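You operate a simulated robot arm through the tools that you are given. There is no shell and no other tool. Be economical: measure what you need, move in short steps, check, and stop when the job is done.

Carry out the task below with a simulated robot arm. There is one attempt and no reset: what you move stays moved.

Task
Plug the column in, set the drag knob by the card, free the brake and crank one turn clockwise.
Fine: plugs and card lie on the yellow table; grey plug to grey socket; stop with the yellow mark where it began, within two fingers' width.

Only the result counts: the job must be done as asked and must still hold three seconds after the hand-in. Knocking over, shifting, dropping, spilling or breaking anything else fails it.

Robot
A 7-joint arm with a two-finger gripper, on a carriage that runs on a rail from [0, -574] to [0, 1806] (x, y) and turns from -216 to 116 degrees about z. Base frame: it is fixed where the carriage stands at the start and does not move with it; the origin is on the floor, on the carriage's upright axis, x ahead of it, y to its left, z up. Readings come in mm, degrees, newtons and seconds.
Its first joint turns from -149.0 to 149.0 degrees. Places, roughly: brake lever [900, -400, 800]; drag knob [900, -500, 900]; grey socket [900, -500, 500]. Payload 2.45 kg.
The tool frame sits at the grasp point between the pads (the TCP): z along the fingers, y along the line on which they close. The tips reach 26 mm beyond it. Largest opening 96 mm; the body of the gripper starts 69 mm behind the TCP.
Orientation is told as [roll, pitch, yaw] about the base's x, y, z axes, in that order, counted from this pose: with the fingers straight down and closing along the base's y, the tool's x points along the base's -x, its y along +y and its z along -z.

Tools
- The arm moves only by the tool move_arm. Its argument "rows" is a list that holds one entry, the list of rows, each a list of 7 numbers: the shift along the base's x, y, z in mm, then the turn, a rotation vector about the base's x, y, z in degrees, then the opening, from 0 (shut) to 1 (fully open). In form: [[[tx, ty, tz, rx, ry, rz, hand], ...]]. A call has 1 to 8 rows; each row is the pose to reach, as a shift and turn from the pose commanded when the call began. Each row takes 0.2 s and may step no farther than 50 mm and 8.6 degrees from the row before; otherwise, or with a gripper value out of range, the whole call is refused. Where a pose cannot be reached the arm comes as near as it can. A force on the tool above 90 N (or 10 N above the force at the start of the call, whichever is more), or a blocked arm, ends the call early, and 0.2 s more pass. Each finger halts on what it meets, pressing with about 22 N; the grip force reading is that of the motor and also rises with nothing between the fingers. The clock runs only during rows and for 0.2 s after the last one: add rows that repeat a pose to give the fingers time. It gives the time, the measured TCP pose, the force on the tool (base axes), the opening and the grip force at its end, in the units of the frame above (readings bear some noise), with the torque about the TCP (base axes, N m) and any sound that the robot's microphone picked up, and new pictures: "show" is both (left out), scene, wrist or none.
- Cameras (640 x 400 px; columns grow to the right, rows downward): "scene" is now at [27.5, 146.2, 1540.2]; the picture's right is [-0.30, -0.95, 0.00], its down [-0.73, 0.23, -0.65] and it looks along [0.62, -0.20, -0.76] (base axes); focal length 260 px, centre (320, 200). "wrist" rides on the gripper at [82, 3, -98] in the tool frame; the picture's right is [-0.04, 1.00, 0.00], its down [-0.73, -0.03, -0.68] and it looks along [-0.68, -0.03, 0.73] (tool axes); focal length 256 px, centre (320, 200). There is no depth. A picture from a camera that has moved, and an enlarged one, comes with that camera's place and axes in the base frame and with its lens.
- lift_body(by): slides the trunk up (or, below 0, down) by that many mm; the arm and the scene camera ride with it, the base frame stays. It gives what a move gives, with no picture.
- drive_base(legs): drives the robot by 1 to 6 legs, each [ahead, left, turn to the left] in mm, mm and degrees, along the robot's own axes; the way and the turn of a leg run together, so that a leg with both is an arc; at most 1500 mm and 180 degrees a leg. The arm and the cameras ride along, it lands a little off, and it stops where it bumps. It keeps to its track: a leg is cut to what the track allows. It gives what a move gives, and a new picture of the scene camera.
- turn_head(pan, tilt): turns the head with the scene camera to pan (to the left, within 155 degrees either way) and tilt (down, from -29 to 69), counted from straight ahead of the robot. It gives what a move gives, and a new picture of the scene camera.
- zoom(camera, box): a new picture of the part [left, top, right, bottom] of that camera's present view, enlarged. No time passes.
- sign_off(): hands the job in; it is judged then, once.

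Work in short steps. Places have to be worked out from the pictures, the camera data and where the tool is seen: move nearer, look again, correct. Check each grasp and each placing, and mend what went wrong. You have 120 turns and 260 pictures in all, those below and enlarged ones among them. Open the gripper and draw the arm clear of the work before you hand the job in, unless the task says otherwise; then end with one line.

The tools are called after "Call:" by a JSON object that holds its "op" and its "data". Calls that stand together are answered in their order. move_arm: Moves the arm, as the interface text tells. Its arguments: {"type":"object","properties":{"rows":{"type":"array"},"show":{"type":"string","enum":["both","scene","wrist","none"]}},"required":["rows"]} The other tools are called the same way: lift_body (by) slides the trunk up or down; drive_base (legs) drives the base; turn_head (pan, tilt) turns the head that bears the scene camera; zoom (camera, box) takes an enlarged picture of a part of a camera's view; sign_off () hands the job in.

At the start:

```text
time: 0.0
tool_pos: [664.3, -179.2, 1034.8]
tcp_rot: [0.1, 0.0, 0.1]
force: [0.4, 0.5, -0.5]
wrist_torque: [0.0, -0.03, 0.0]
opening: 96.2
gripper_force: 0.1
trunk travel left (down, up): [-550.0, 160.0]
robot x, y, heading: [-2.1, 2.5, 0.1]
head pan, tilt: [-17.6, 49.7]
```

scene: 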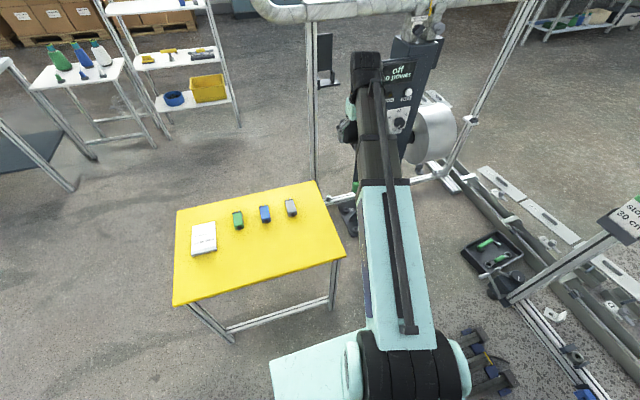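
wrist: 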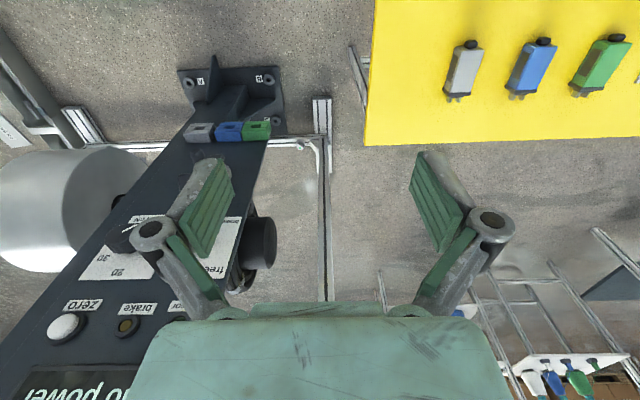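

I see the yellow table with three plugs and a card, and the column ahead. I'll look closer first at card, column and plugs.

Call:
{"op": "zoom", "data": {"camera": "scene", "box": [170, 180, 350, 292]}}

Call:
{"op": "zoom", "data": {"camera": "scene", "box": [310, 0, 500, 220]}}

Call:
{"op": "zoom", "data": {"camera": "wrist", "box": [0, 50, 320, 400]}}

```text
3.56 times, centred on (260, 236) of scene
camera zoom: at [27.5, 146.2, 1540.2], right [-0.3, -0.95, 0.0], down [-0.73, 0.23, -0.65], along [0.62, -0.2, -0.76], focal length 924 px, centre (533, 72)
```

zoom: 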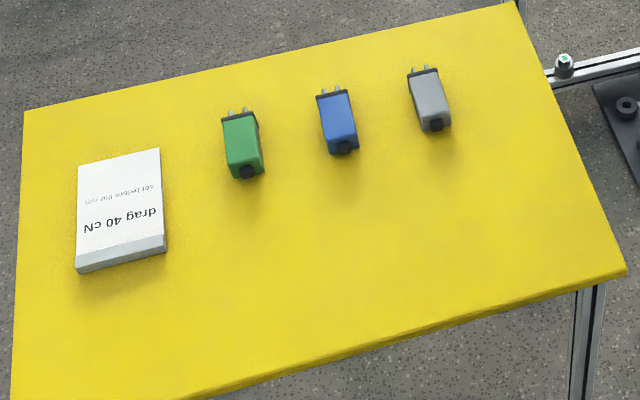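

```text
1.82 times, centred on (405, 110) of scene
camera zoom: at [27.5, 146.2, 1540.2], right [-0.3, -0.95, 0.0], down [-0.73, 0.23, -0.65], along [0.62, -0.2, -0.76], focal length 472 px, centre (166, 364)
```

zoom: 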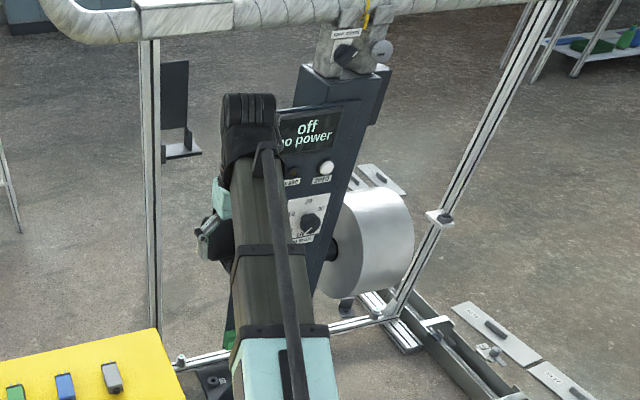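

```text
1.14 times, centred on (160, 225) of wrist
camera zoom: at [583.3, -176.1, 1132.4], right [0.04, 1.0, 0.0], down [0.73, -0.03, 0.68], along [0.68, -0.03, -0.73], focal length 293 px, centre (503, 171)
```

zoom: 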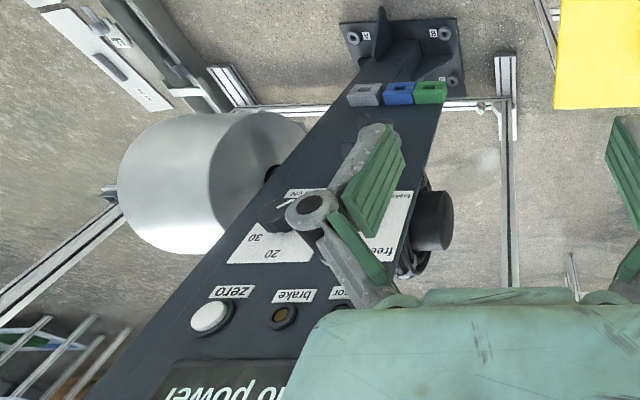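

The card reads "drag 40 cN". The grey plug triangulates to about (719, 50, 690). I'll swing the arm left to clear the view of the column.

Call:
{"op": "move_arm", "data": {"rows": [[[0, 50, 0, 0, 0, 0, 1], [0, 100, 0, 0, 0, 0, 1], [0, 150, 0, 0, 0, 0, 1], [0, 200, 0, 0, 0, 0, 1], [0, 250, 0, 0, 0, 0, 1], [0, 300, 0, 0, 0, 0, 1], [0, 350, 0, 0, 0, 0, 1], [0, 400, 0, 0, 0, 0, 1]]], "show": "both"}}

Call:
{"op": "turn_head", "data": {"pan": -30, "tilt": 42}}

```text
time: 1.8
tool_pos: [666.0, 220.5, 1033.2]
tcp_rot: [0.0, 0.0, -0.1]
force: [0.3, 0.0, 0.3]
wrist_torque: [-0.01, 0.0, -0.03]
opening: 96.0
gripper_force: 0.0
trunk travel left (down, up): [-550.0, 160.0]
robot x, y, heading: [4.6, 0.7, 0.0]
head pan, tilt: [-17.6, 49.7]
camera scene: at [27.5, 146.1, 1540.2], right [-0.3, -0.95, 0.0], down [-0.73, 0.23, -0.65], along [0.62, -0.2, -0.76], focal length 260 px, centre (320, 200)
camera wrist: at [584.2, 223.5, 1131.2], right [0.04, 1.0, 0.0], down [0.73, -0.03, 0.68], along [0.68, -0.03, -0.73], focal length 256 px, centre (320, 200)
```

scene: 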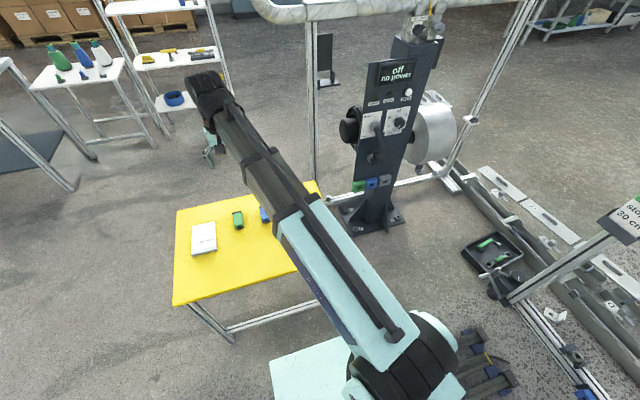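
wrist: 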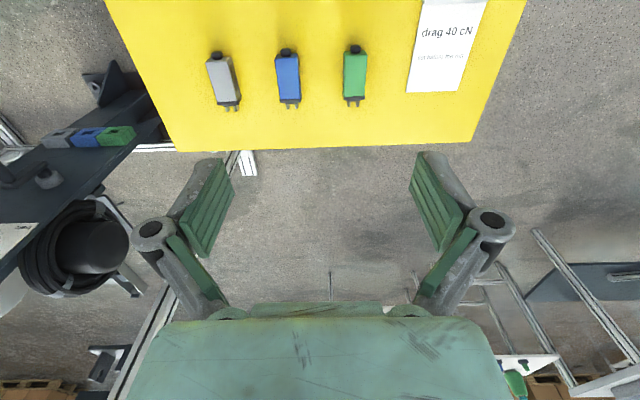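

```text
time: 2.5
tool_pos: [665.9, 220.3, 1033.8]
tcp_rot: [0.1, 0.0, -0.1]
force: [1.0, 0.3, 1.0]
wrist_torque: [-0.04, 0.0, 0.01]
opening: 96.0
gripper_force: 0.1
trunk travel left (down, up): [-550.0, 160.0]
robot x, y, heading: [0.9, -1.8, 0.2]
head pan, tilt: [-30.0, 42.0]
camera scene: at [26.2, 127.9, 1550.9], right [-0.5, -0.87, 0.0], down [-0.58, 0.33, -0.74], along [0.64, -0.37, -0.67], focal length 260 px, centre (320, 200)
```

scene: 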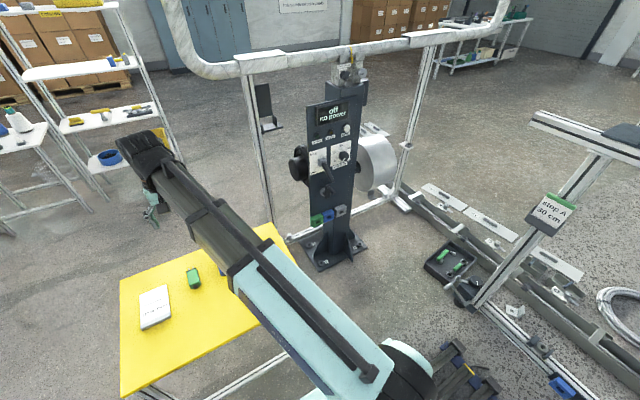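

Call:
{"op": "zoom", "data": {"camera": "scene", "box": [280, 40, 410, 160]}}

Call:
{"op": "zoom", "data": {"camera": "scene", "box": [280, 130, 410, 280]}}

```text
3.33 times, centred on (345, 100) of scene
camera zoom: at [26.2, 127.9, 1550.9], right [-0.5, -0.87, 0.0], down [-0.58, 0.33, -0.74], along [0.64, -0.37, -0.67], focal length 866 px, centre (237, 533)
```

zoom: 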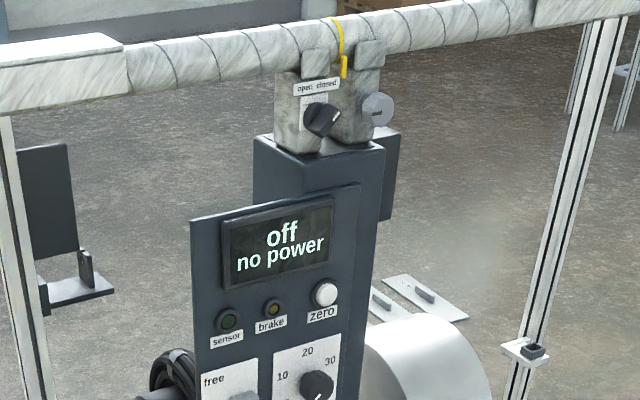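

```text
2.67 times, centred on (345, 205) of scene
camera zoom: at [26.2, 127.9, 1550.9], right [-0.5, -0.87, 0.0], down [-0.58, 0.33, -0.74], along [0.64, -0.37, -0.67], focal length 693 px, centre (253, 187)
```

zoom: 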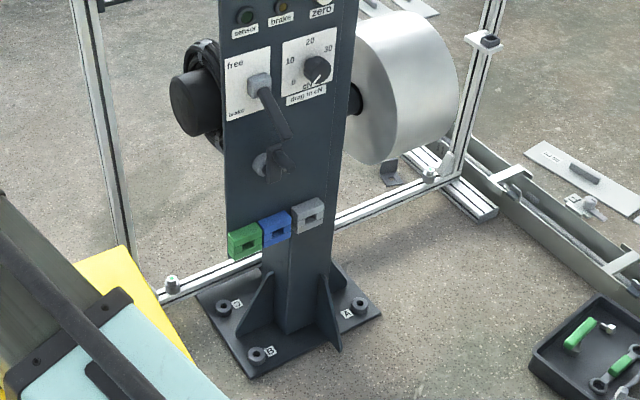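

The column has drag knob, free/brake lever, sockets and a black side hub with something at its left. I'll drive along the rail to view it face-on.

Call:
{"op": "drive_base", "data": {"legs": [[0, -420, 0]]}}

Call:
{"op": "turn_head", "data": {"pan": -15, "tilt": 45}}

```text
time: 5.2
tool_pos: [665.2, -209.6, 1032.6]
tcp_rot: [0.0, 0.0, -0.1]
force: [0.3, 0.0, 0.2]
wrist_torque: [-0.03, -0.01, 0.0]
opening: 96.0
gripper_force: 0.1
trunk travel left (down, up): [-550.0, 160.0]
robot x, y, heading: [2.3, -428.8, -0.0]
head pan, tilt: [-30.0, 42.0]
camera scene: at [26.4, -302.2, 1551.0], right [-0.5, -0.87, 0.0], down [-0.58, 0.34, -0.74], along [0.64, -0.37, -0.67], focal length 260 px, centre (320, 200)
```

scene: 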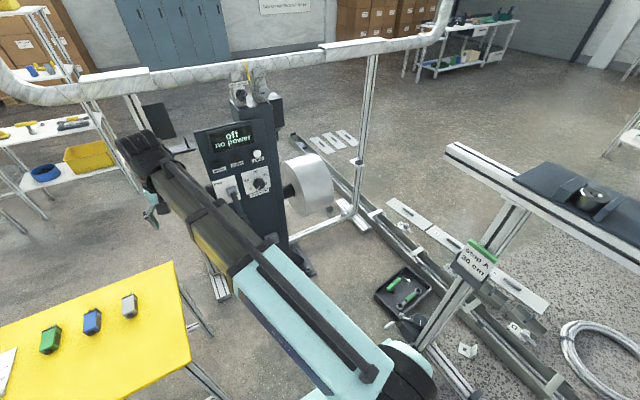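

```text
time: 5.9
tool_pos: [665.7, -209.6, 1033.3]
tcp_rot: [0.0, 0.0, 0.0]
force: [-0.1, -0.4, 0.9]
wrist_torque: [0.02, 0.01, -0.01]
opening: 96.0
gripper_force: 0.1
trunk travel left (down, up): [-550.0, 160.0]
robot x, y, heading: [2.9, -433.0, -0.2]
head pan, tilt: [-15.0, 45.0]
camera scene: at [32.5, -281.6, 1546.7], right [-0.26, -0.97, 0.0], down [-0.68, 0.18, -0.71], along [0.68, -0.18, -0.71], focal length 260 px, centre (320, 200)
```

scene: 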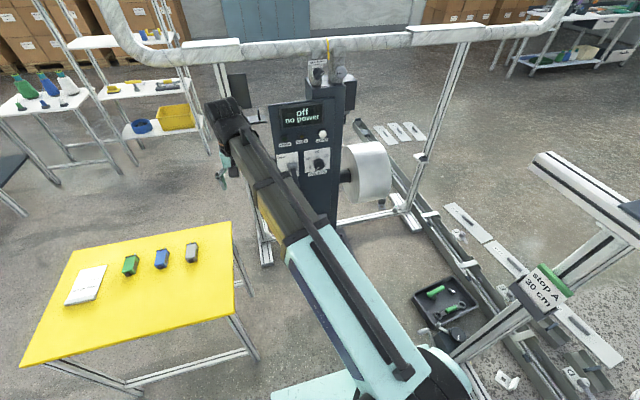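

Call:
{"op": "zoom", "data": {"camera": "scene", "box": [260, 30, 400, 118]}}

Call:
{"op": "zoom", "data": {"camera": "scene", "box": [260, 110, 400, 198]}}

Call:
{"op": "zoom", "data": {"camera": "wrist", "box": [0, 0, 640, 400]}}

```text
4.55 times, centred on (330, 74) of scene
camera zoom: at [32.5, -281.6, 1546.7], right [-0.26, -0.97, 0.0], down [-0.68, 0.18, -0.71], along [0.68, -0.18, -0.71], focal length 1181 px, centre (274, 773)
```

zoom: 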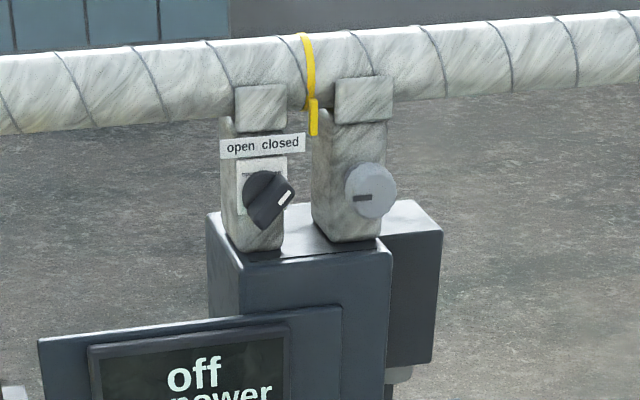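

```text
4.55 times, centred on (330, 154) of scene
camera zoom: at [32.5, -281.6, 1546.7], right [-0.26, -0.97, 0.0], down [-0.68, 0.18, -0.71], along [0.68, -0.18, -0.71], focal length 1181 px, centre (274, 409)
```

zoom: 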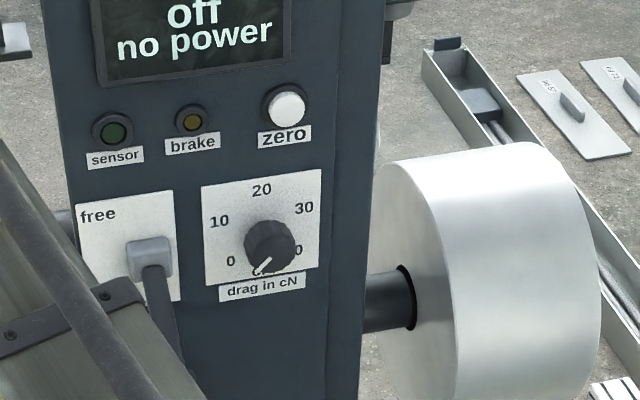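

```text
1.00 times, centred on (320, 200) of wrist (not enlarged: the box is as wide or as high as the picture)
camera zoom: at [584.3, -207.9, 1131.3], right [0.04, 1.0, 0.0], down [0.73, -0.03, 0.68], along [0.68, -0.03, -0.73], focal length 256 px, centre (320, 200)
```

zoom: 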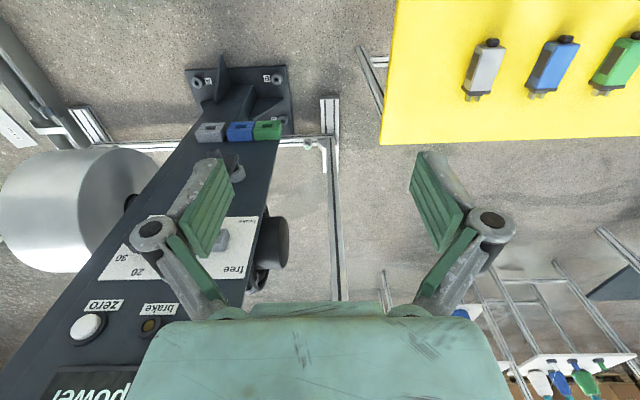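

I need a clear view of the front's lower part; moving the arm further left and re-looking.

Call:
{"op": "move_arm", "data": {"rows": [[[-10, 50, 0, 0, 0, 0, 1], [-20, 98, 0, 0, 0, 0, 1], [-30, 146, 0, 0, 0, 0, 1], [-40, 194, 0, 0, 0, 0, 1], [-50, 242, 0, 0, 0, 0, 1], [-60, 290, 0, 0, 0, 0, 1], [-70, 338, 0, 0, 0, 0, 1]]], "show": "scene"}}

Call:
{"op": "zoom", "data": {"camera": "scene", "box": [255, 95, 415, 195]}}

Call:
{"op": "zoom", "data": {"camera": "scene", "box": [255, 165, 415, 265]}}

```text
refused: row 1 steps farther than a row can; nothing moved
```

```text
4.00 times, centred on (335, 145) of scene
camera zoom: at [32.5, -281.6, 1546.7], right [-0.26, -0.97, 0.0], down [-0.68, 0.18, -0.71], along [0.68, -0.18, -0.71], focal length 1040 px, centre (260, 420)
```

zoom: 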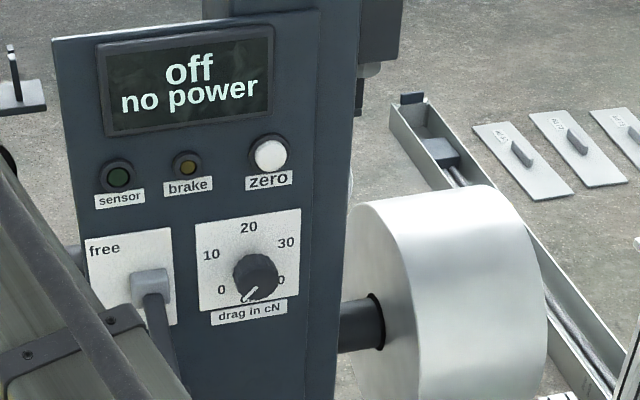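

```text
4.00 times, centred on (335, 215) of scene
camera zoom: at [32.5, -281.6, 1546.7], right [-0.26, -0.97, 0.0], down [-0.68, 0.18, -0.71], along [0.68, -0.18, -0.71], focal length 1040 px, centre (260, 140)
```

zoom: 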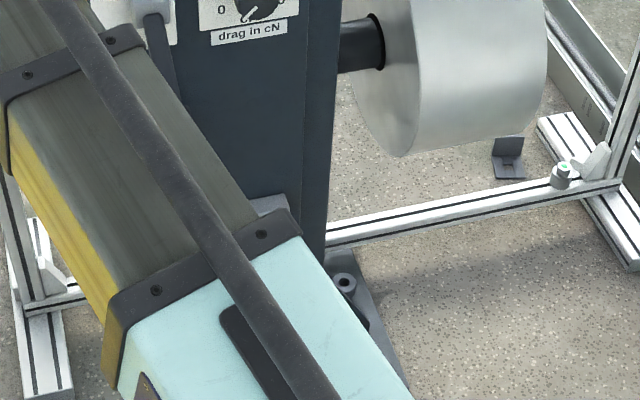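

Call:
{"op": "move_arm", "data": {"rows": [[[-10, 48, 0, 0, 0, 0, 1], [-20, 96, 0, 0, 0, 0, 1], [-30, 144, 0, 0, 0, 0, 1], [-40, 192, 0, 0, 0, 0, 1], [-50, 240, 0, 0, 0, 0, 1], [-60, 288, 0, 0, 0, 0, 1], [-70, 336, 0, 0, 0, 0, 1]]], "show": "scene"}}

Call:
{"op": "zoom", "data": {"camera": "scene", "box": [255, 95, 415, 195]}}

Call:
{"op": "zoom", "data": {"camera": "scene", "box": [255, 165, 415, 265]}}

```text
time: 7.5
tool_pos: [597.4, 125.1, 1034.2]
tcp_rot: [0.1, 0.0, -0.1]
force: [-0.5, 0.5, 0.2]
wrist_torque: [0.01, -0.03, 0.04]
opening: 96.0
gripper_force: 0.1
trunk travel left (down, up): [-550.0, 160.0]
robot x, y, heading: [0.2, -431.9, -0.2]
head pan, tilt: [-15.0, 45.0]
camera scene: at [32.6, -281.5, 1546.6], right [-0.26, -0.97, 0.0], down [-0.68, 0.18, -0.71], along [0.68, -0.18, -0.71], focal length 260 px, centre (320, 200)
```

scene: 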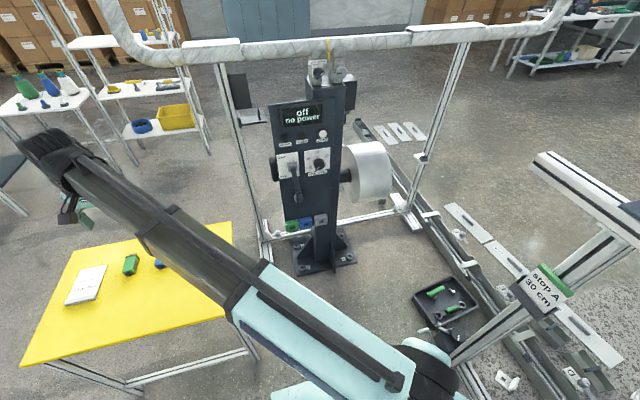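

```text
4.00 times, centred on (335, 145) of scene
camera zoom: at [32.6, -281.5, 1546.6], right [-0.26, -0.97, 0.0], down [-0.68, 0.18, -0.71], along [0.68, -0.18, -0.71], focal length 1040 px, centre (260, 420)
```

zoom: 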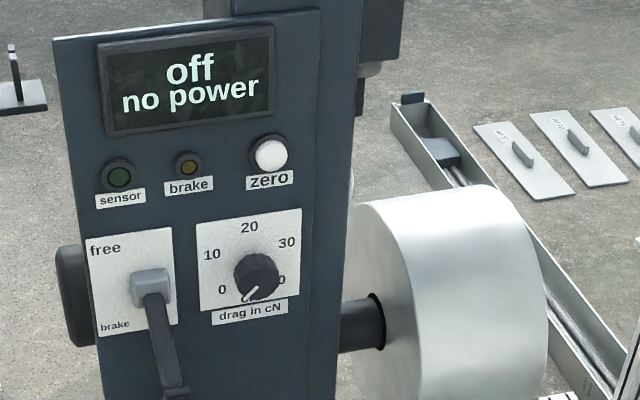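

```text
4.00 times, centred on (335, 215) of scene
camera zoom: at [32.6, -281.5, 1546.6], right [-0.26, -0.97, 0.0], down [-0.68, 0.18, -0.71], along [0.68, -0.18, -0.71], focal length 1040 px, centre (260, 140)
```

zoom: 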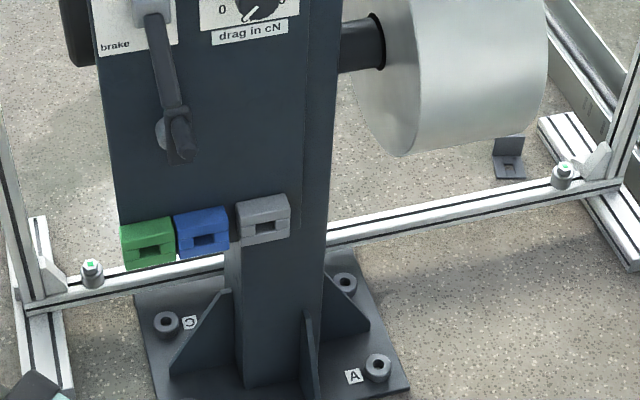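

Call:
{"op": "zoom", "data": {"camera": "wrist", "box": [0, 60, 200, 300]}}

Call:
{"op": "zoom", "data": {"camera": "scene", "box": [265, 145, 315, 235]}}

```text
1.67 times, centred on (100, 180) of wrist
camera zoom: at [516.9, 127.3, 1132.1], right [0.04, 1.0, 0.0], down [0.73, -0.03, 0.68], along [0.68, -0.03, -0.73], focal length 427 px, centre (687, 233)
```

zoom: 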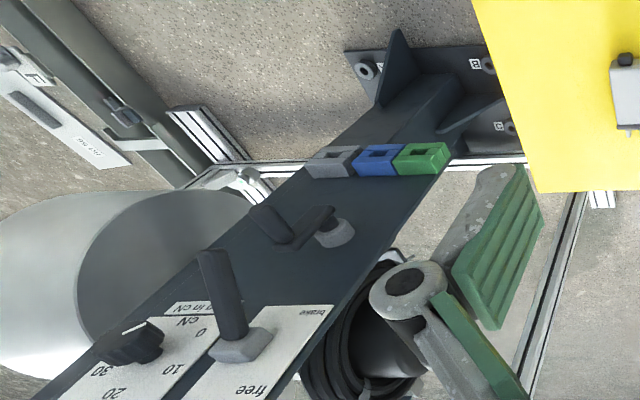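

```text
4.44 times, centred on (290, 190) of scene
camera zoom: at [32.6, -281.5, 1546.6], right [-0.26, -0.97, 0.0], down [-0.68, 0.18, -0.71], along [0.68, -0.18, -0.71], focal length 1155 px, centre (453, 244)
```

zoom: 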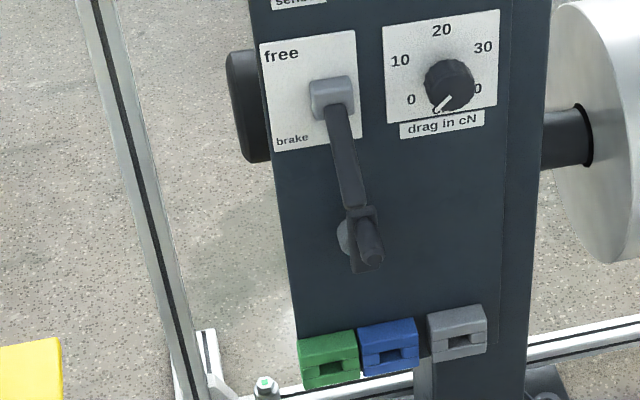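

Triangulated: drag knob ≈ (899,-506,866), brake pivot ≈ (913,-392,867) with its handle sticking out/down, crank hub ≈ (913,-397,666), grey socket ≈ (913,-518,480). I move the wrist camera in front of the panel for close views.

Call:
{"op": "move_arm", "data": {"rows": [[[9, -48, 0, 0, 0, 0, 1], [18, -96, 0, 0, 0, 0, 1], [27, -144, 0, 0, 0, 0, 1], [36, -192, 0, 0, 0, 0, 1], [45, -240, 0, 0, 0, 0, 1], [54, -288, 0, 0, 0, 0, 1], [63, -336, 0, 0, 0, 0, 1], [72, -384, 0, 0, 0, 0, 1]]], "show": "none"}}

Call:
{"op": "move_arm", "data": {"rows": [[[0, -40, -25, 0, 0, 0, 1], [0, -80, -50, 0, 0, 0, 1], [0, -120, -75, 0, 0, 0, 1], [0, -140, -120, 0, 0, 0, 1], [0, -140, -165, 0, 0, 0, 1]]], "show": "both"}}

```text
time: 9.3
tool_pos: [666.1, -259.9, 1033.4]
tcp_rot: [0.0, 0.0, 0.0]
force: [-0.4, 0.0, 0.2]
wrist_torque: [-0.01, 0.01, -0.01]
opening: 96.0
gripper_force: 0.0
trunk travel left (down, up): [-550.0, 160.0]
robot x, y, heading: [-0.8, -431.8, -0.2]
head pan, tilt: [-15.0, 45.0]
```

```text
time: 10.5
tool_pos: [667.5, -398.6, 867.7]
tcp_rot: [0.1, 0.0, -0.2]
force: [-0.6, -0.4, 0.2]
wrist_torque: [0.04, -0.01, -0.01]
opening: 95.7
gripper_force: 0.0
trunk travel left (down, up): [-550.0, 160.0]
robot x, y, heading: [-0.1, -429.9, -0.2]
head pan, tilt: [-15.0, 45.0]
camera scene: at [32.4, -281.6, 1546.7], right [-0.26, -0.97, 0.0], down [-0.68, 0.18, -0.71], along [0.68, -0.18, -0.71], focal length 260 px, centre (320, 200)
camera wrist: at [585.2, -396.7, 966.8], right [0.04, 1.0, 0.0], down [0.73, -0.03, 0.68], along [0.68, -0.03, -0.73], focal length 256 px, centre (320, 200)
```

scene: 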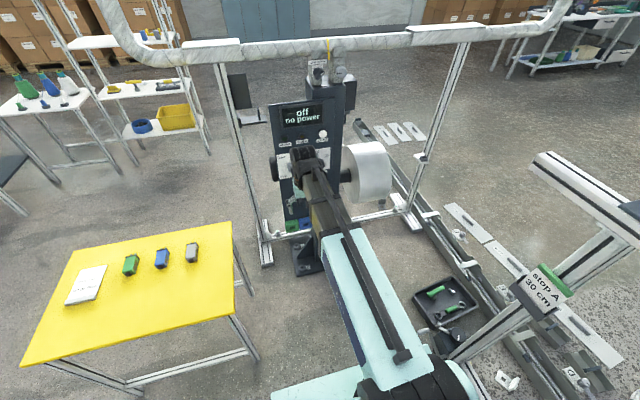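
wrist: 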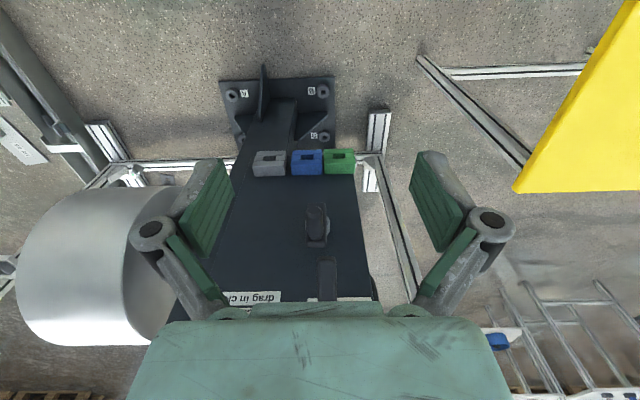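

Call:
{"op": "zoom", "data": {"camera": "wrist", "box": [230, 130, 390, 230]}}

Call:
{"op": "zoom", "data": {"camera": "wrist", "box": [270, 190, 390, 310]}}

```text
4.00 times, centred on (310, 180) of wrist
camera zoom: at [585.2, -396.7, 966.8], right [0.04, 1.0, 0.0], down [0.73, -0.03, 0.68], along [0.68, -0.03, -0.73], focal length 1024 px, centre (360, 280)
```

zoom: 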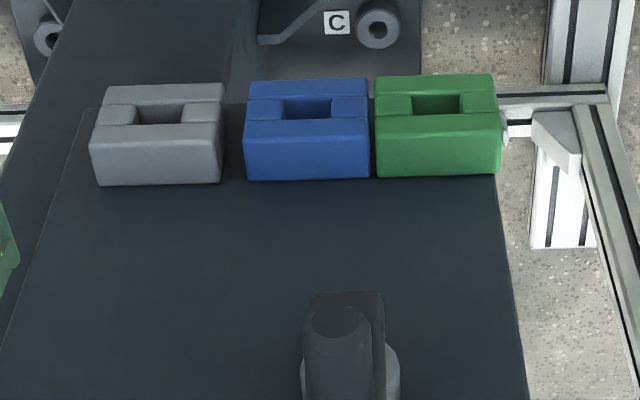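

```text
3.33 times, centred on (330, 250) of wrist
camera zoom: at [585.2, -396.7, 966.8], right [0.04, 1.0, 0.0], down [0.73, -0.03, 0.68], along [0.68, -0.03, -0.73], focal length 853 px, centre (287, 33)
```

zoom: 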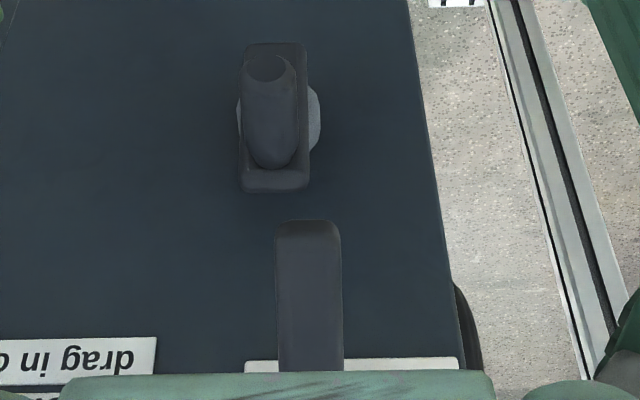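

The sockets' slots face the robot (-x). I'll lower the trunk to get a flatter view of the crank and panel from the head, then look for the yellow mark.

Call:
{"op": "move_arm", "data": {"rows": [[[0, 48, 0, 0, 0, 0, 1], [0, 96, 0, 0, 0, 0, 1], [0, 144, 0, 0, 0, 0, 1], [0, 192, 40, 0, 0, 0, 1], [0, 230, 70, 0, 0, 0, 1], [0, 260, 110, 0, 0, 0, 1]]], "show": "wrist"}}

Call:
{"op": "lift_body", "data": {"by": -250}}

Call:
{"op": "turn_head", "data": {"pan": -15, "tilt": 32}}

Call:
{"op": "zoom", "data": {"camera": "scene", "box": [240, 80, 400, 240]}}

```text
refused: row 4 steps farther than a row can; nothing moved
```

```text
time: 13.1
tool_pos: [667.3, -398.4, 618.0]
tcp_rot: [0.0, 0.0, 0.0]
force: [0.5, 0.4, -0.7]
wrist_torque: [0.0, 0.0, 0.02]
opening: 96.3
gripper_force: 0.0
trunk travel left (down, up): [-300.0, 410.0]
robot x, y, heading: [0.6, -429.7, 0.0]
head pan, tilt: [-15.0, 45.0]
```

```text
time: 13.9
tool_pos: [666.1, -399.8, 619.3]
tcp_rot: [0.0, 0.0, -0.1]
force: [0.9, -0.4, -0.4]
wrist_torque: [0.01, 0.01, -0.01]
opening: 95.7
gripper_force: 0.0
trunk travel left (down, up): [-300.0, 410.0]
robot x, y, heading: [1.7, -428.9, -0.1]
head pan, tilt: [-15.0, 32.0]
camera scene: at [40.5, -283.7, 1316.1], right [-0.26, -0.97, 0.0], down [-0.51, 0.14, -0.85], along [0.82, -0.22, -0.53], focal length 260 px, centre (320, 200)
```

scene: 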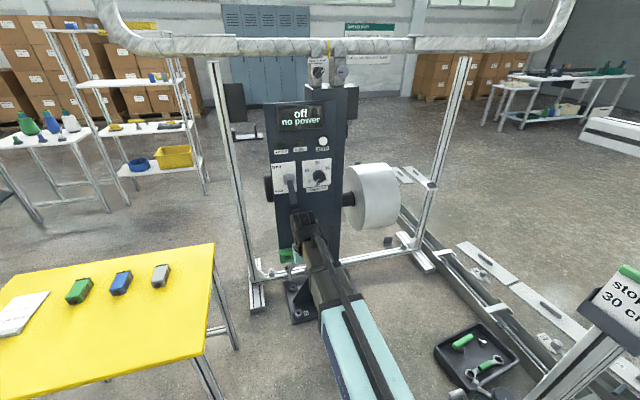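

```text
2.50 times, centred on (320, 160) of scene
camera zoom: at [40.5, -283.7, 1316.1], right [-0.26, -0.97, 0.0], down [-0.51, 0.14, -0.85], along [0.82, -0.22, -0.53], focal length 650 px, centre (320, 300)
```

zoom: 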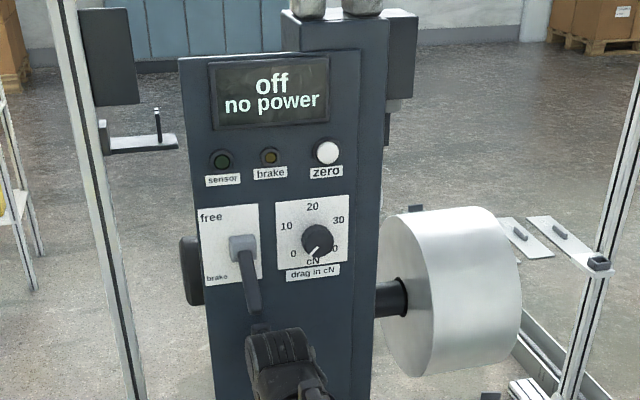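

Call:
{"op": "move_arm", "data": {"rows": [[[-20, 40, 20, 0, 0, 0, 1], [-40, 80, 40, 0, 0, 0, 1], [-40, 120, 60, 0, 0, 0, 1], [-40, 160, 80, 0, 0, 0, 1], [-40, 200, 100, 0, 0, 0, 1], [-40, 240, 120, 0, 0, 0, 1]]], "show": "both"}}

Call:
{"op": "zoom", "data": {"camera": "scene", "box": [250, 150, 370, 280]}}

Call:
{"op": "zoom", "data": {"camera": "wrist", "box": [60, 150, 260, 300]}}

```text
time: 15.3
tool_pos: [626.7, -159.2, 738.4]
tcp_rot: [0.0, 0.0, -0.1]
force: [0.4, 0.1, 0.6]
wrist_torque: [0.03, 0.01, -0.01]
opening: 95.9
gripper_force: 0.0
trunk travel left (down, up): [-300.0, 410.0]
robot x, y, heading: [0.3, -428.2, -0.1]
head pan, tilt: [-15.0, 32.0]
camera scene: at [40.6, -283.9, 1316.1], right [-0.26, -0.97, 0.0], down [-0.51, 0.14, -0.85], along [0.82, -0.22, -0.53], focal length 260 px, centre (320, 200)
camera wrist: at [545.5, -157.1, 836.7], right [0.04, 1.0, 0.0], down [0.73, -0.03, 0.68], along [0.68, -0.03, -0.73], focal length 256 px, centre (320, 200)
```

scene: 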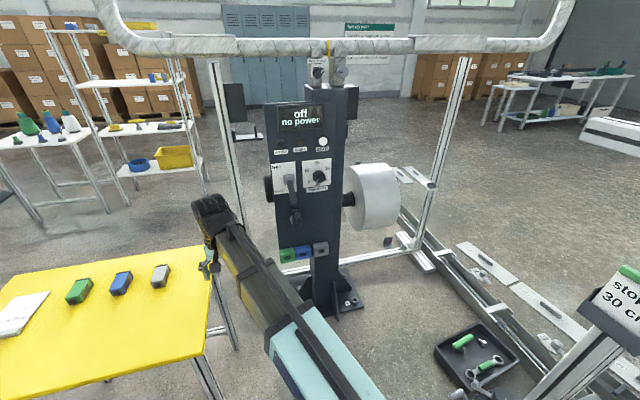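
wrist: 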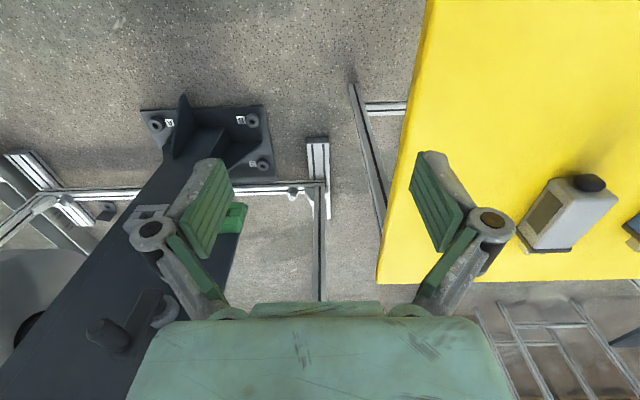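

```text
3.08 times, centred on (310, 215) of scene
camera zoom: at [40.6, -283.9, 1316.1], right [-0.26, -0.97, 0.0], down [-0.51, 0.14, -0.85], along [0.82, -0.22, -0.53], focal length 800 px, centre (351, 154)
```

zoom: 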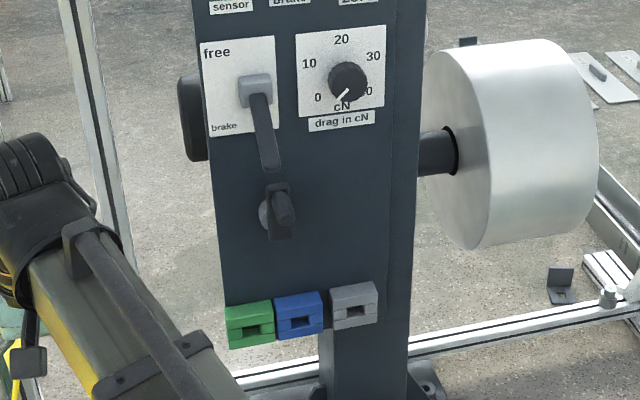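

```text
2.67 times, centred on (160, 225) of wrist
camera zoom: at [545.5, -157.1, 836.7], right [0.04, 1.0, 0.0], down [0.73, -0.03, 0.68], along [0.68, -0.03, -0.73], focal length 683 px, centre (747, 133)
```

zoom: 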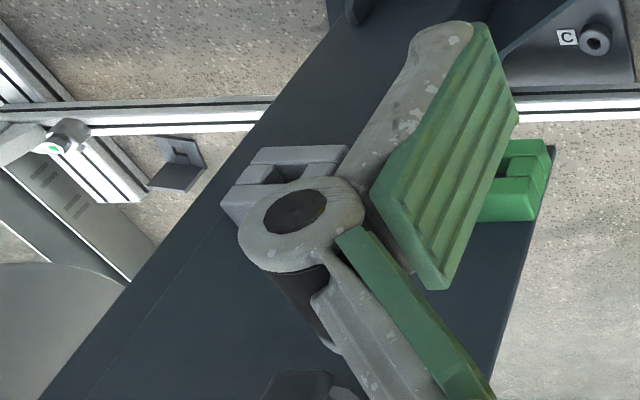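

I want a lateral view of the crank between the open fingers: tilting/yawing the wrist camera toward it.

Call:
{"op": "move_arm", "data": {"rows": [[[10, -28, -3, -1.3, -5.9, -4.9, 1], [20, -56, -6, -2.6, -11.8, -9.8, 1], [31, -84, -8, -3.9, -17.7, -14.6, 1], [41, -112, -11, -5.2, -23.6, -19.5, 1], [52, -141, -14, -6.5, -29.5, -24.4, 1]]], "show": "wrist"}}

Call:
{"op": "zoom", "data": {"camera": "wrist", "box": [220, 110, 420, 235]}}

```text
time: 16.5
tool_pos: [679.9, -299.3, 722.9]
tcp_rot: [0.1, -30.0, -25.2]
force: [-0.2, -0.8, 0.9]
wrist_torque: [-0.02, -0.04, 0.01]
opening: 96.0
gripper_force: 0.0
trunk travel left (down, up): [-300.0, 410.0]
robot x, y, heading: [1.4, -429.5, 0.0]
head pan, tilt: [-15.0, 32.0]
camera wrist: at [573.0, -246.7, 767.9], right [0.46, 0.89, 0.02], down [0.25, -0.15, 0.95], along [0.85, -0.43, -0.3], focal length 256 px, centre (320, 200)
```

wrist: 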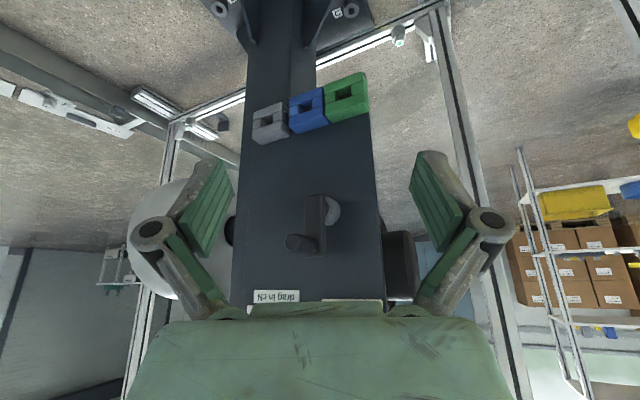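

```text
3.20 times, centred on (320, 172) of wrist
camera zoom: at [573.0, -246.7, 767.9], right [0.46, 0.89, 0.02], down [0.25, -0.15, 0.95], along [0.85, -0.43, -0.3], focal length 819 px, centre (320, 288)
```

zoom: 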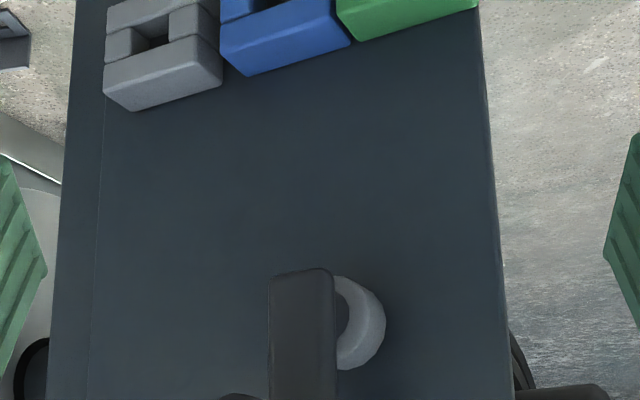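

Call:
{"op": "zoom", "data": {"camera": "wrist", "box": [240, 170, 400, 310]}}

Call:
{"op": "zoom", "data": {"camera": "wrist", "box": [120, 170, 320, 310]}}

```text
2.86 times, centred on (320, 240) of wrist
camera zoom: at [573.0, -246.7, 767.9], right [0.46, 0.89, 0.02], down [0.25, -0.15, 0.95], along [0.85, -0.43, -0.3], focal length 731 px, centre (320, 86)
```

zoom: 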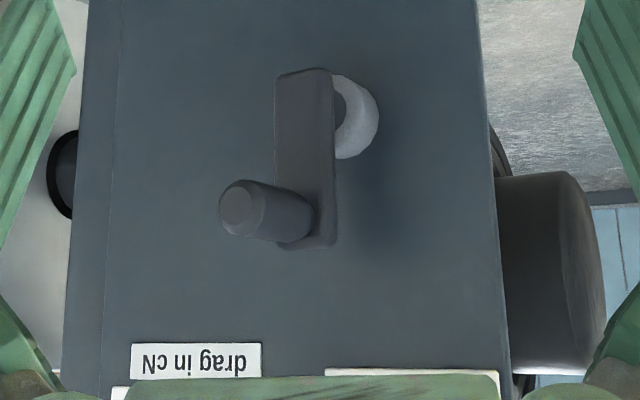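

```text
2.86 times, centred on (220, 240) of wrist
camera zoom: at [573.0, -246.7, 767.9], right [0.46, 0.89, 0.02], down [0.25, -0.15, 0.95], along [0.85, -0.43, -0.3], focal length 731 px, centre (606, 86)
```

zoom: 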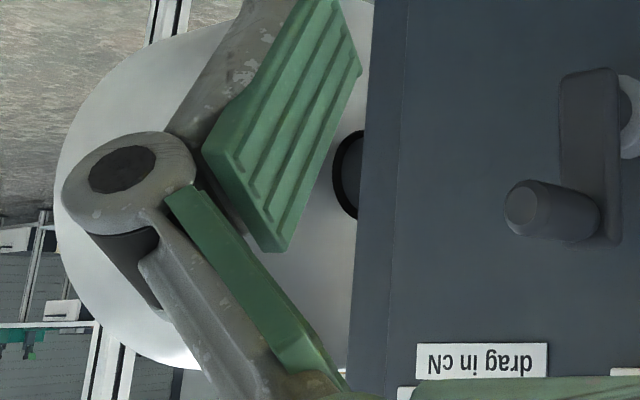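

The crank is now clear: hub ≈ (~885–915,-406,667), arm up, grip at ≈ (817–868,-408,726), radius ≈ 59 mm; grey slot ≈ (903,-521,481). Next I go over the plugs for a close look.

Call:
{"op": "move_arm", "data": {"rows": [[[-15, 25, 25, 1.3, 5.9, 4.9, 1], [-30, 55, 50, 2.6, 11.8, 9.8, 1], [-45, 85, 75, 3.9, 17.7, 14.6, 1], [-60, 115, 100, 5.2, 23.6, 19.5, 1], [-75, 150, 127, 6.5, 29.5, 24.4, 1], [-90, 195, 127, 6.5, 29.5, 24.4, 1], [-105, 240, 127, 6.5, 29.5, 24.4, 1], [-120, 285, 127, 6.5, 29.5, 24.4, 1]]], "show": "none"}}

Call:
{"op": "move_arm", "data": {"rows": [[[0, 35, 0, 0, 0, 0, 1], [0, 64, 0, 0, 0, 0, 1]]], "show": "both"}}

Call:
{"op": "zoom", "data": {"camera": "wrist", "box": [240, 100, 440, 240]}}

```text
time: 18.3
tool_pos: [558.4, -13.9, 854.2]
tcp_rot: [-0.1, 0.0, -0.1]
force: [0.8, 0.4, 0.1]
wrist_torque: [0.04, 0.04, -0.02]
opening: 96.2
gripper_force: 0.1
trunk travel left (down, up): [-300.0, 410.0]
robot x, y, heading: [0.3, -428.1, 0.1]
head pan, tilt: [-15.0, 32.0]
```

```text
time: 18.9
tool_pos: [556.8, 51.1, 852.2]
tcp_rot: [0.0, 0.0, -0.1]
force: [-0.1, -0.7, -0.1]
wrist_torque: [0.04, -0.03, -0.02]
opening: 96.0
gripper_force: 0.0
trunk travel left (down, up): [-300.0, 410.0]
robot x, y, heading: [0.5, -432.2, -0.1]
head pan, tilt: [-15.0, 32.0]
camera scene: at [40.5, -283.8, 1316.1], right [-0.26, -0.97, 0.0], down [-0.51, 0.14, -0.85], along [0.82, -0.22, -0.53], focal length 260 px, centre (320, 200)
camera wrist: at [475.6, 52.6, 951.7], right [0.04, 1.0, 0.0], down [0.73, -0.03, 0.68], along [0.68, -0.03, -0.73], focal length 256 px, centre (320, 200)
```

scene: 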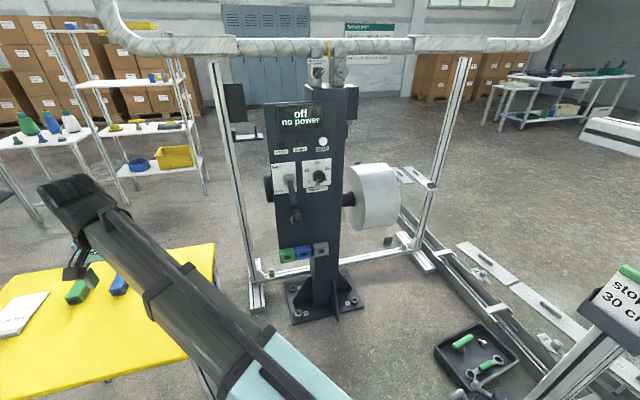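
wrist: 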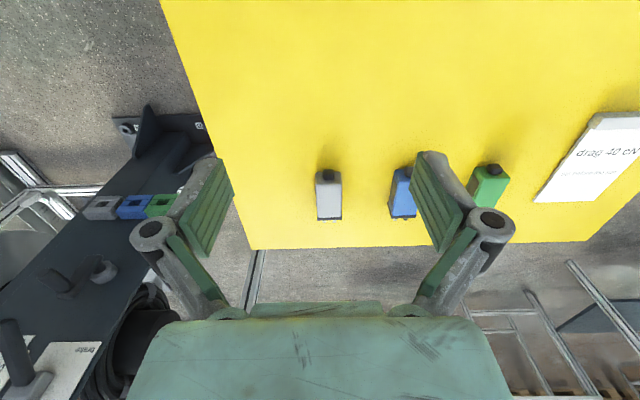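

```text
2.86 times, centred on (340, 170) of wrist
camera zoom: at [475.6, 52.6, 951.7], right [0.04, 1.0, 0.0], down [0.73, -0.03, 0.68], along [0.68, -0.03, -0.73], focal length 731 px, centre (263, 286)
```

zoom: 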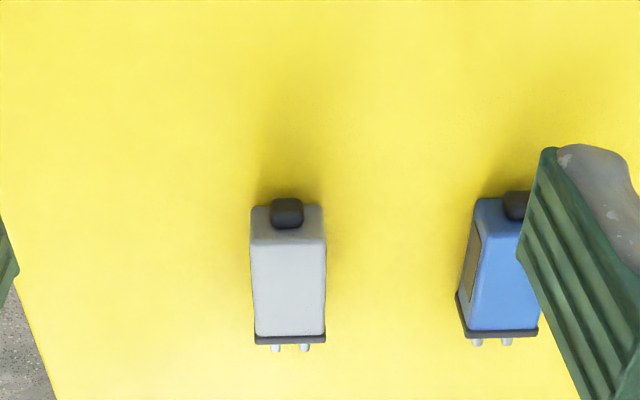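

Plug measures about 34 wide, 62 long, prongs toward +x, lying at ≈ (710,55). I zoom hard on the grey socket from both cameras to learn its opening.

Call:
{"op": "zoom", "data": {"camera": "scene", "box": [300, 235, 340, 260]}}

Call:
{"op": "zoom", "data": {"camera": "wrist", "box": [70, 185, 190, 235]}}

Call:
{"op": "zoom", "data": {"camera": "wrist", "box": [300, 155, 360, 230]}}

```text
16.00 times, centred on (320, 248) of scene
camera zoom: at [40.5, -283.8, 1316.1], right [-0.26, -0.97, 0.0], down [-0.51, 0.14, -0.85], along [0.82, -0.22, -0.53], focal length 4158 px, centre (320, -560)
```

zoom: 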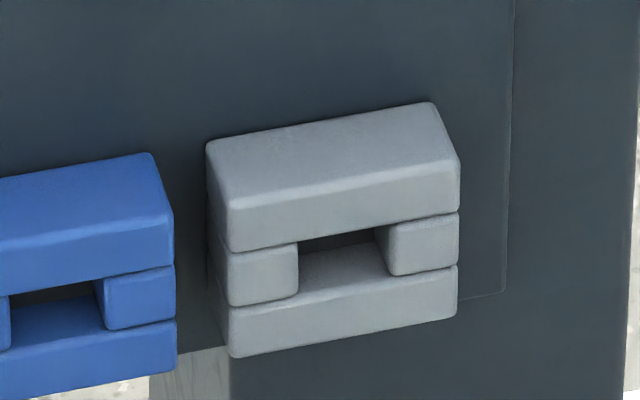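

```text
5.33 times, centred on (130, 210) of wrist
camera zoom: at [475.6, 52.6, 951.7], right [0.04, 1.0, 0.0], down [0.73, -0.03, 0.68], along [0.68, -0.03, -0.73], focal length 1365 px, centre (1333, 147)
```

zoom: 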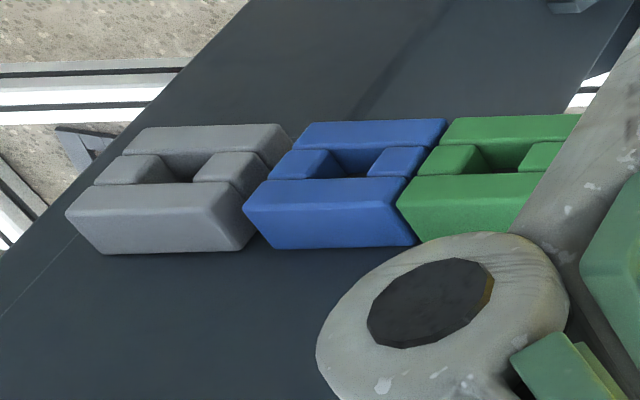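

```text
5.33 times, centred on (330, 192) of wrist
camera zoom: at [475.6, 52.6, 951.7], right [0.04, 1.0, 0.0], down [0.73, -0.03, 0.68], along [0.68, -0.03, -0.73], focal length 1365 px, centre (267, 240)
```

zoom: 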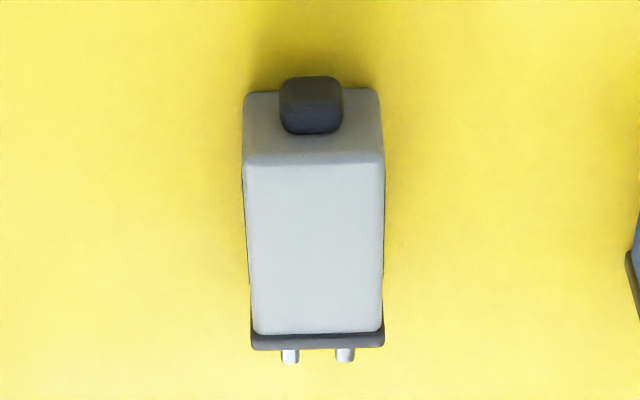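

Opening is about 27×18 mm, so only the prongs enter. I go to a pre-grasp above the grey plug, tool tilted 35° forward (so the hand stays clear of the panel later).

Call:
{"op": "move_arm", "data": {"rows": [[[29, 1, -18, 0, -7, 0, 1], [58, 2, -36, 0, -14, 0, 1], [87, 3, -54, 0, -21, 0, 1], [116, 3.5, -73, 0, -28, 0, 1], [146, 3.6, -92, 0, -35, 0, 1]]], "show": "both"}}

Call:
{"op": "zoom", "data": {"camera": "wrist", "box": [220, 90, 420, 215]}}

```text
time: 20.1
tool_pos: [706.0, 52.8, 759.7]
tcp_rot: [0.0, -35.1, -0.1]
force: [-0.3, -1.5, 1.3]
wrist_torque: [0.0, 0.04, -0.03]
opening: 95.9
gripper_force: 0.1
trunk travel left (down, up): [-300.0, 410.0]
robot x, y, heading: [-0.2, -429.2, -0.2]
head pan, tilt: [-15.0, 32.0]
camera scene: at [40.2, -283.8, 1316.2], right [-0.26, -0.97, 0.0], down [-0.51, 0.14, -0.85], along [0.82, -0.22, -0.53], focal length 260 px, centre (320, 200)
camera wrist: at [582.6, 56.0, 792.9], right [0.03, 1.0, 0.02], down [0.21, -0.03, 0.98], along [0.98, -0.03, -0.21], focal length 256 px, centre (320, 200)
```

scene: 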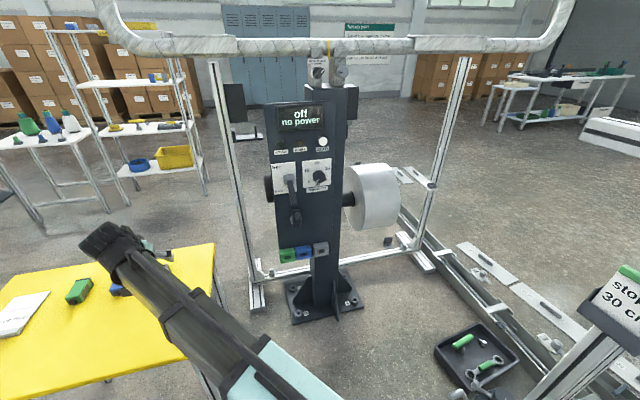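
wrist: 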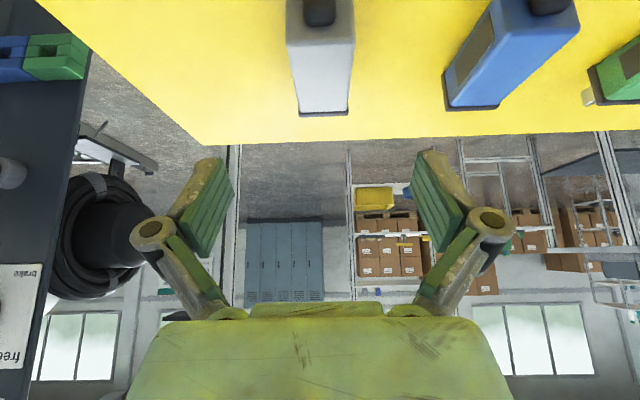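

```text
3.20 times, centred on (320, 152) of wrist
camera zoom: at [582.6, 56.0, 792.9], right [0.03, 1.0, 0.02], down [0.21, -0.03, 0.98], along [0.98, -0.03, -0.21], focal length 819 px, centre (320, 352)
```

zoom: 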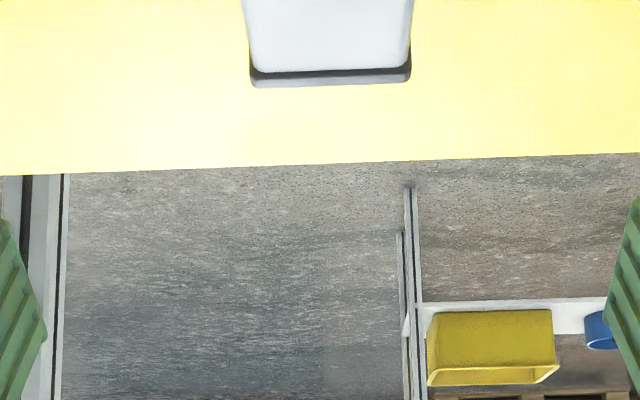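

Plug body: x 698–760, y ≈ 54.5, top z ≈ 685. I descend to z 702 with jaws wide around it and look.

Call:
{"op": "move_arm", "data": {"rows": [[[5, 1, -20, 0, 0, 0, 1], [11, 2, -40, 0, 0, 0, 1], [11, 2, -57, 0, 0, 0, 1]]], "show": "both"}}

Call:
{"op": "turn_head", "data": {"pan": 15, "tilt": 45}}

```text
time: 20.9
tool_pos: [717.6, 54.6, 701.2]
tcp_rot: [0.0, -35.1, -0.1]
force: [0.5, 0.2, 0.7]
wrist_torque: [0.03, 0.0, 0.01]
opening: 95.8
gripper_force: 0.0
trunk travel left (down, up): [-300.0, 410.0]
robot x, y, heading: [1.7, -429.5, -0.3]
head pan, tilt: [-15.0, 32.0]
camera scene: at [40.4, -283.7, 1316.2], right [-0.26, -0.97, 0.0], down [-0.51, 0.14, -0.85], along [0.82, -0.22, -0.53], focal length 260 px, centre (320, 200)
camera wrist: at [593.4, 56.5, 735.3], right [0.03, 1.0, 0.02], down [0.21, -0.03, 0.98], along [0.98, -0.03, -0.21], focal length 256 px, centre (320, 200)
```

scene: 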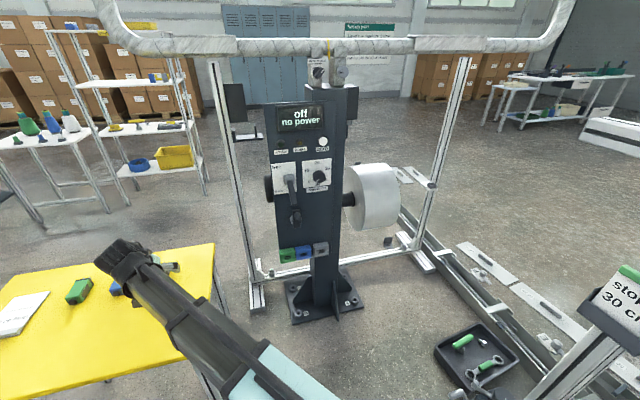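
wrist: 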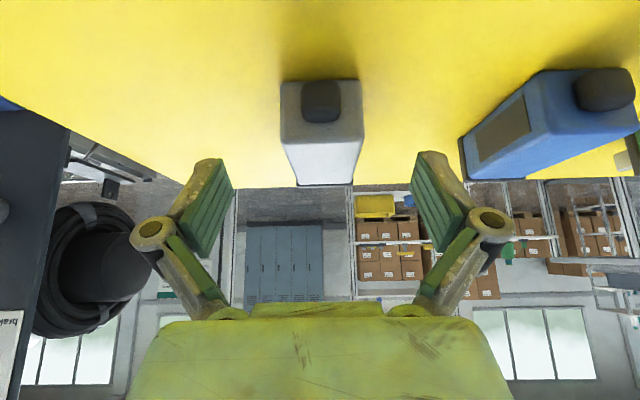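

```text
time: 21.8
tool_pos: [715.7, 54.2, 700.5]
tcp_rot: [0.1, -35.0, -0.1]
force: [0.0, -0.3, -0.6]
wrist_torque: [0.05, -0.05, -0.02]
opening: 96.0
gripper_force: 0.0
trunk travel left (down, up): [-300.0, 410.0]
robot x, y, heading: [-3.8, -428.7, -0.2]
head pan, tilt: [15.0, 45.0]
camera scene: at [32.6, -239.5, 1296.7], right [0.26, -0.97, 0.0], down [-0.68, -0.18, -0.71], along [0.68, 0.18, -0.71], focal length 260 px, centre (320, 200)
```

scene: 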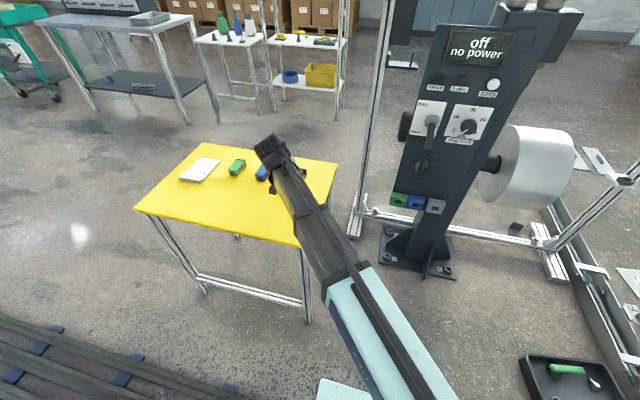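

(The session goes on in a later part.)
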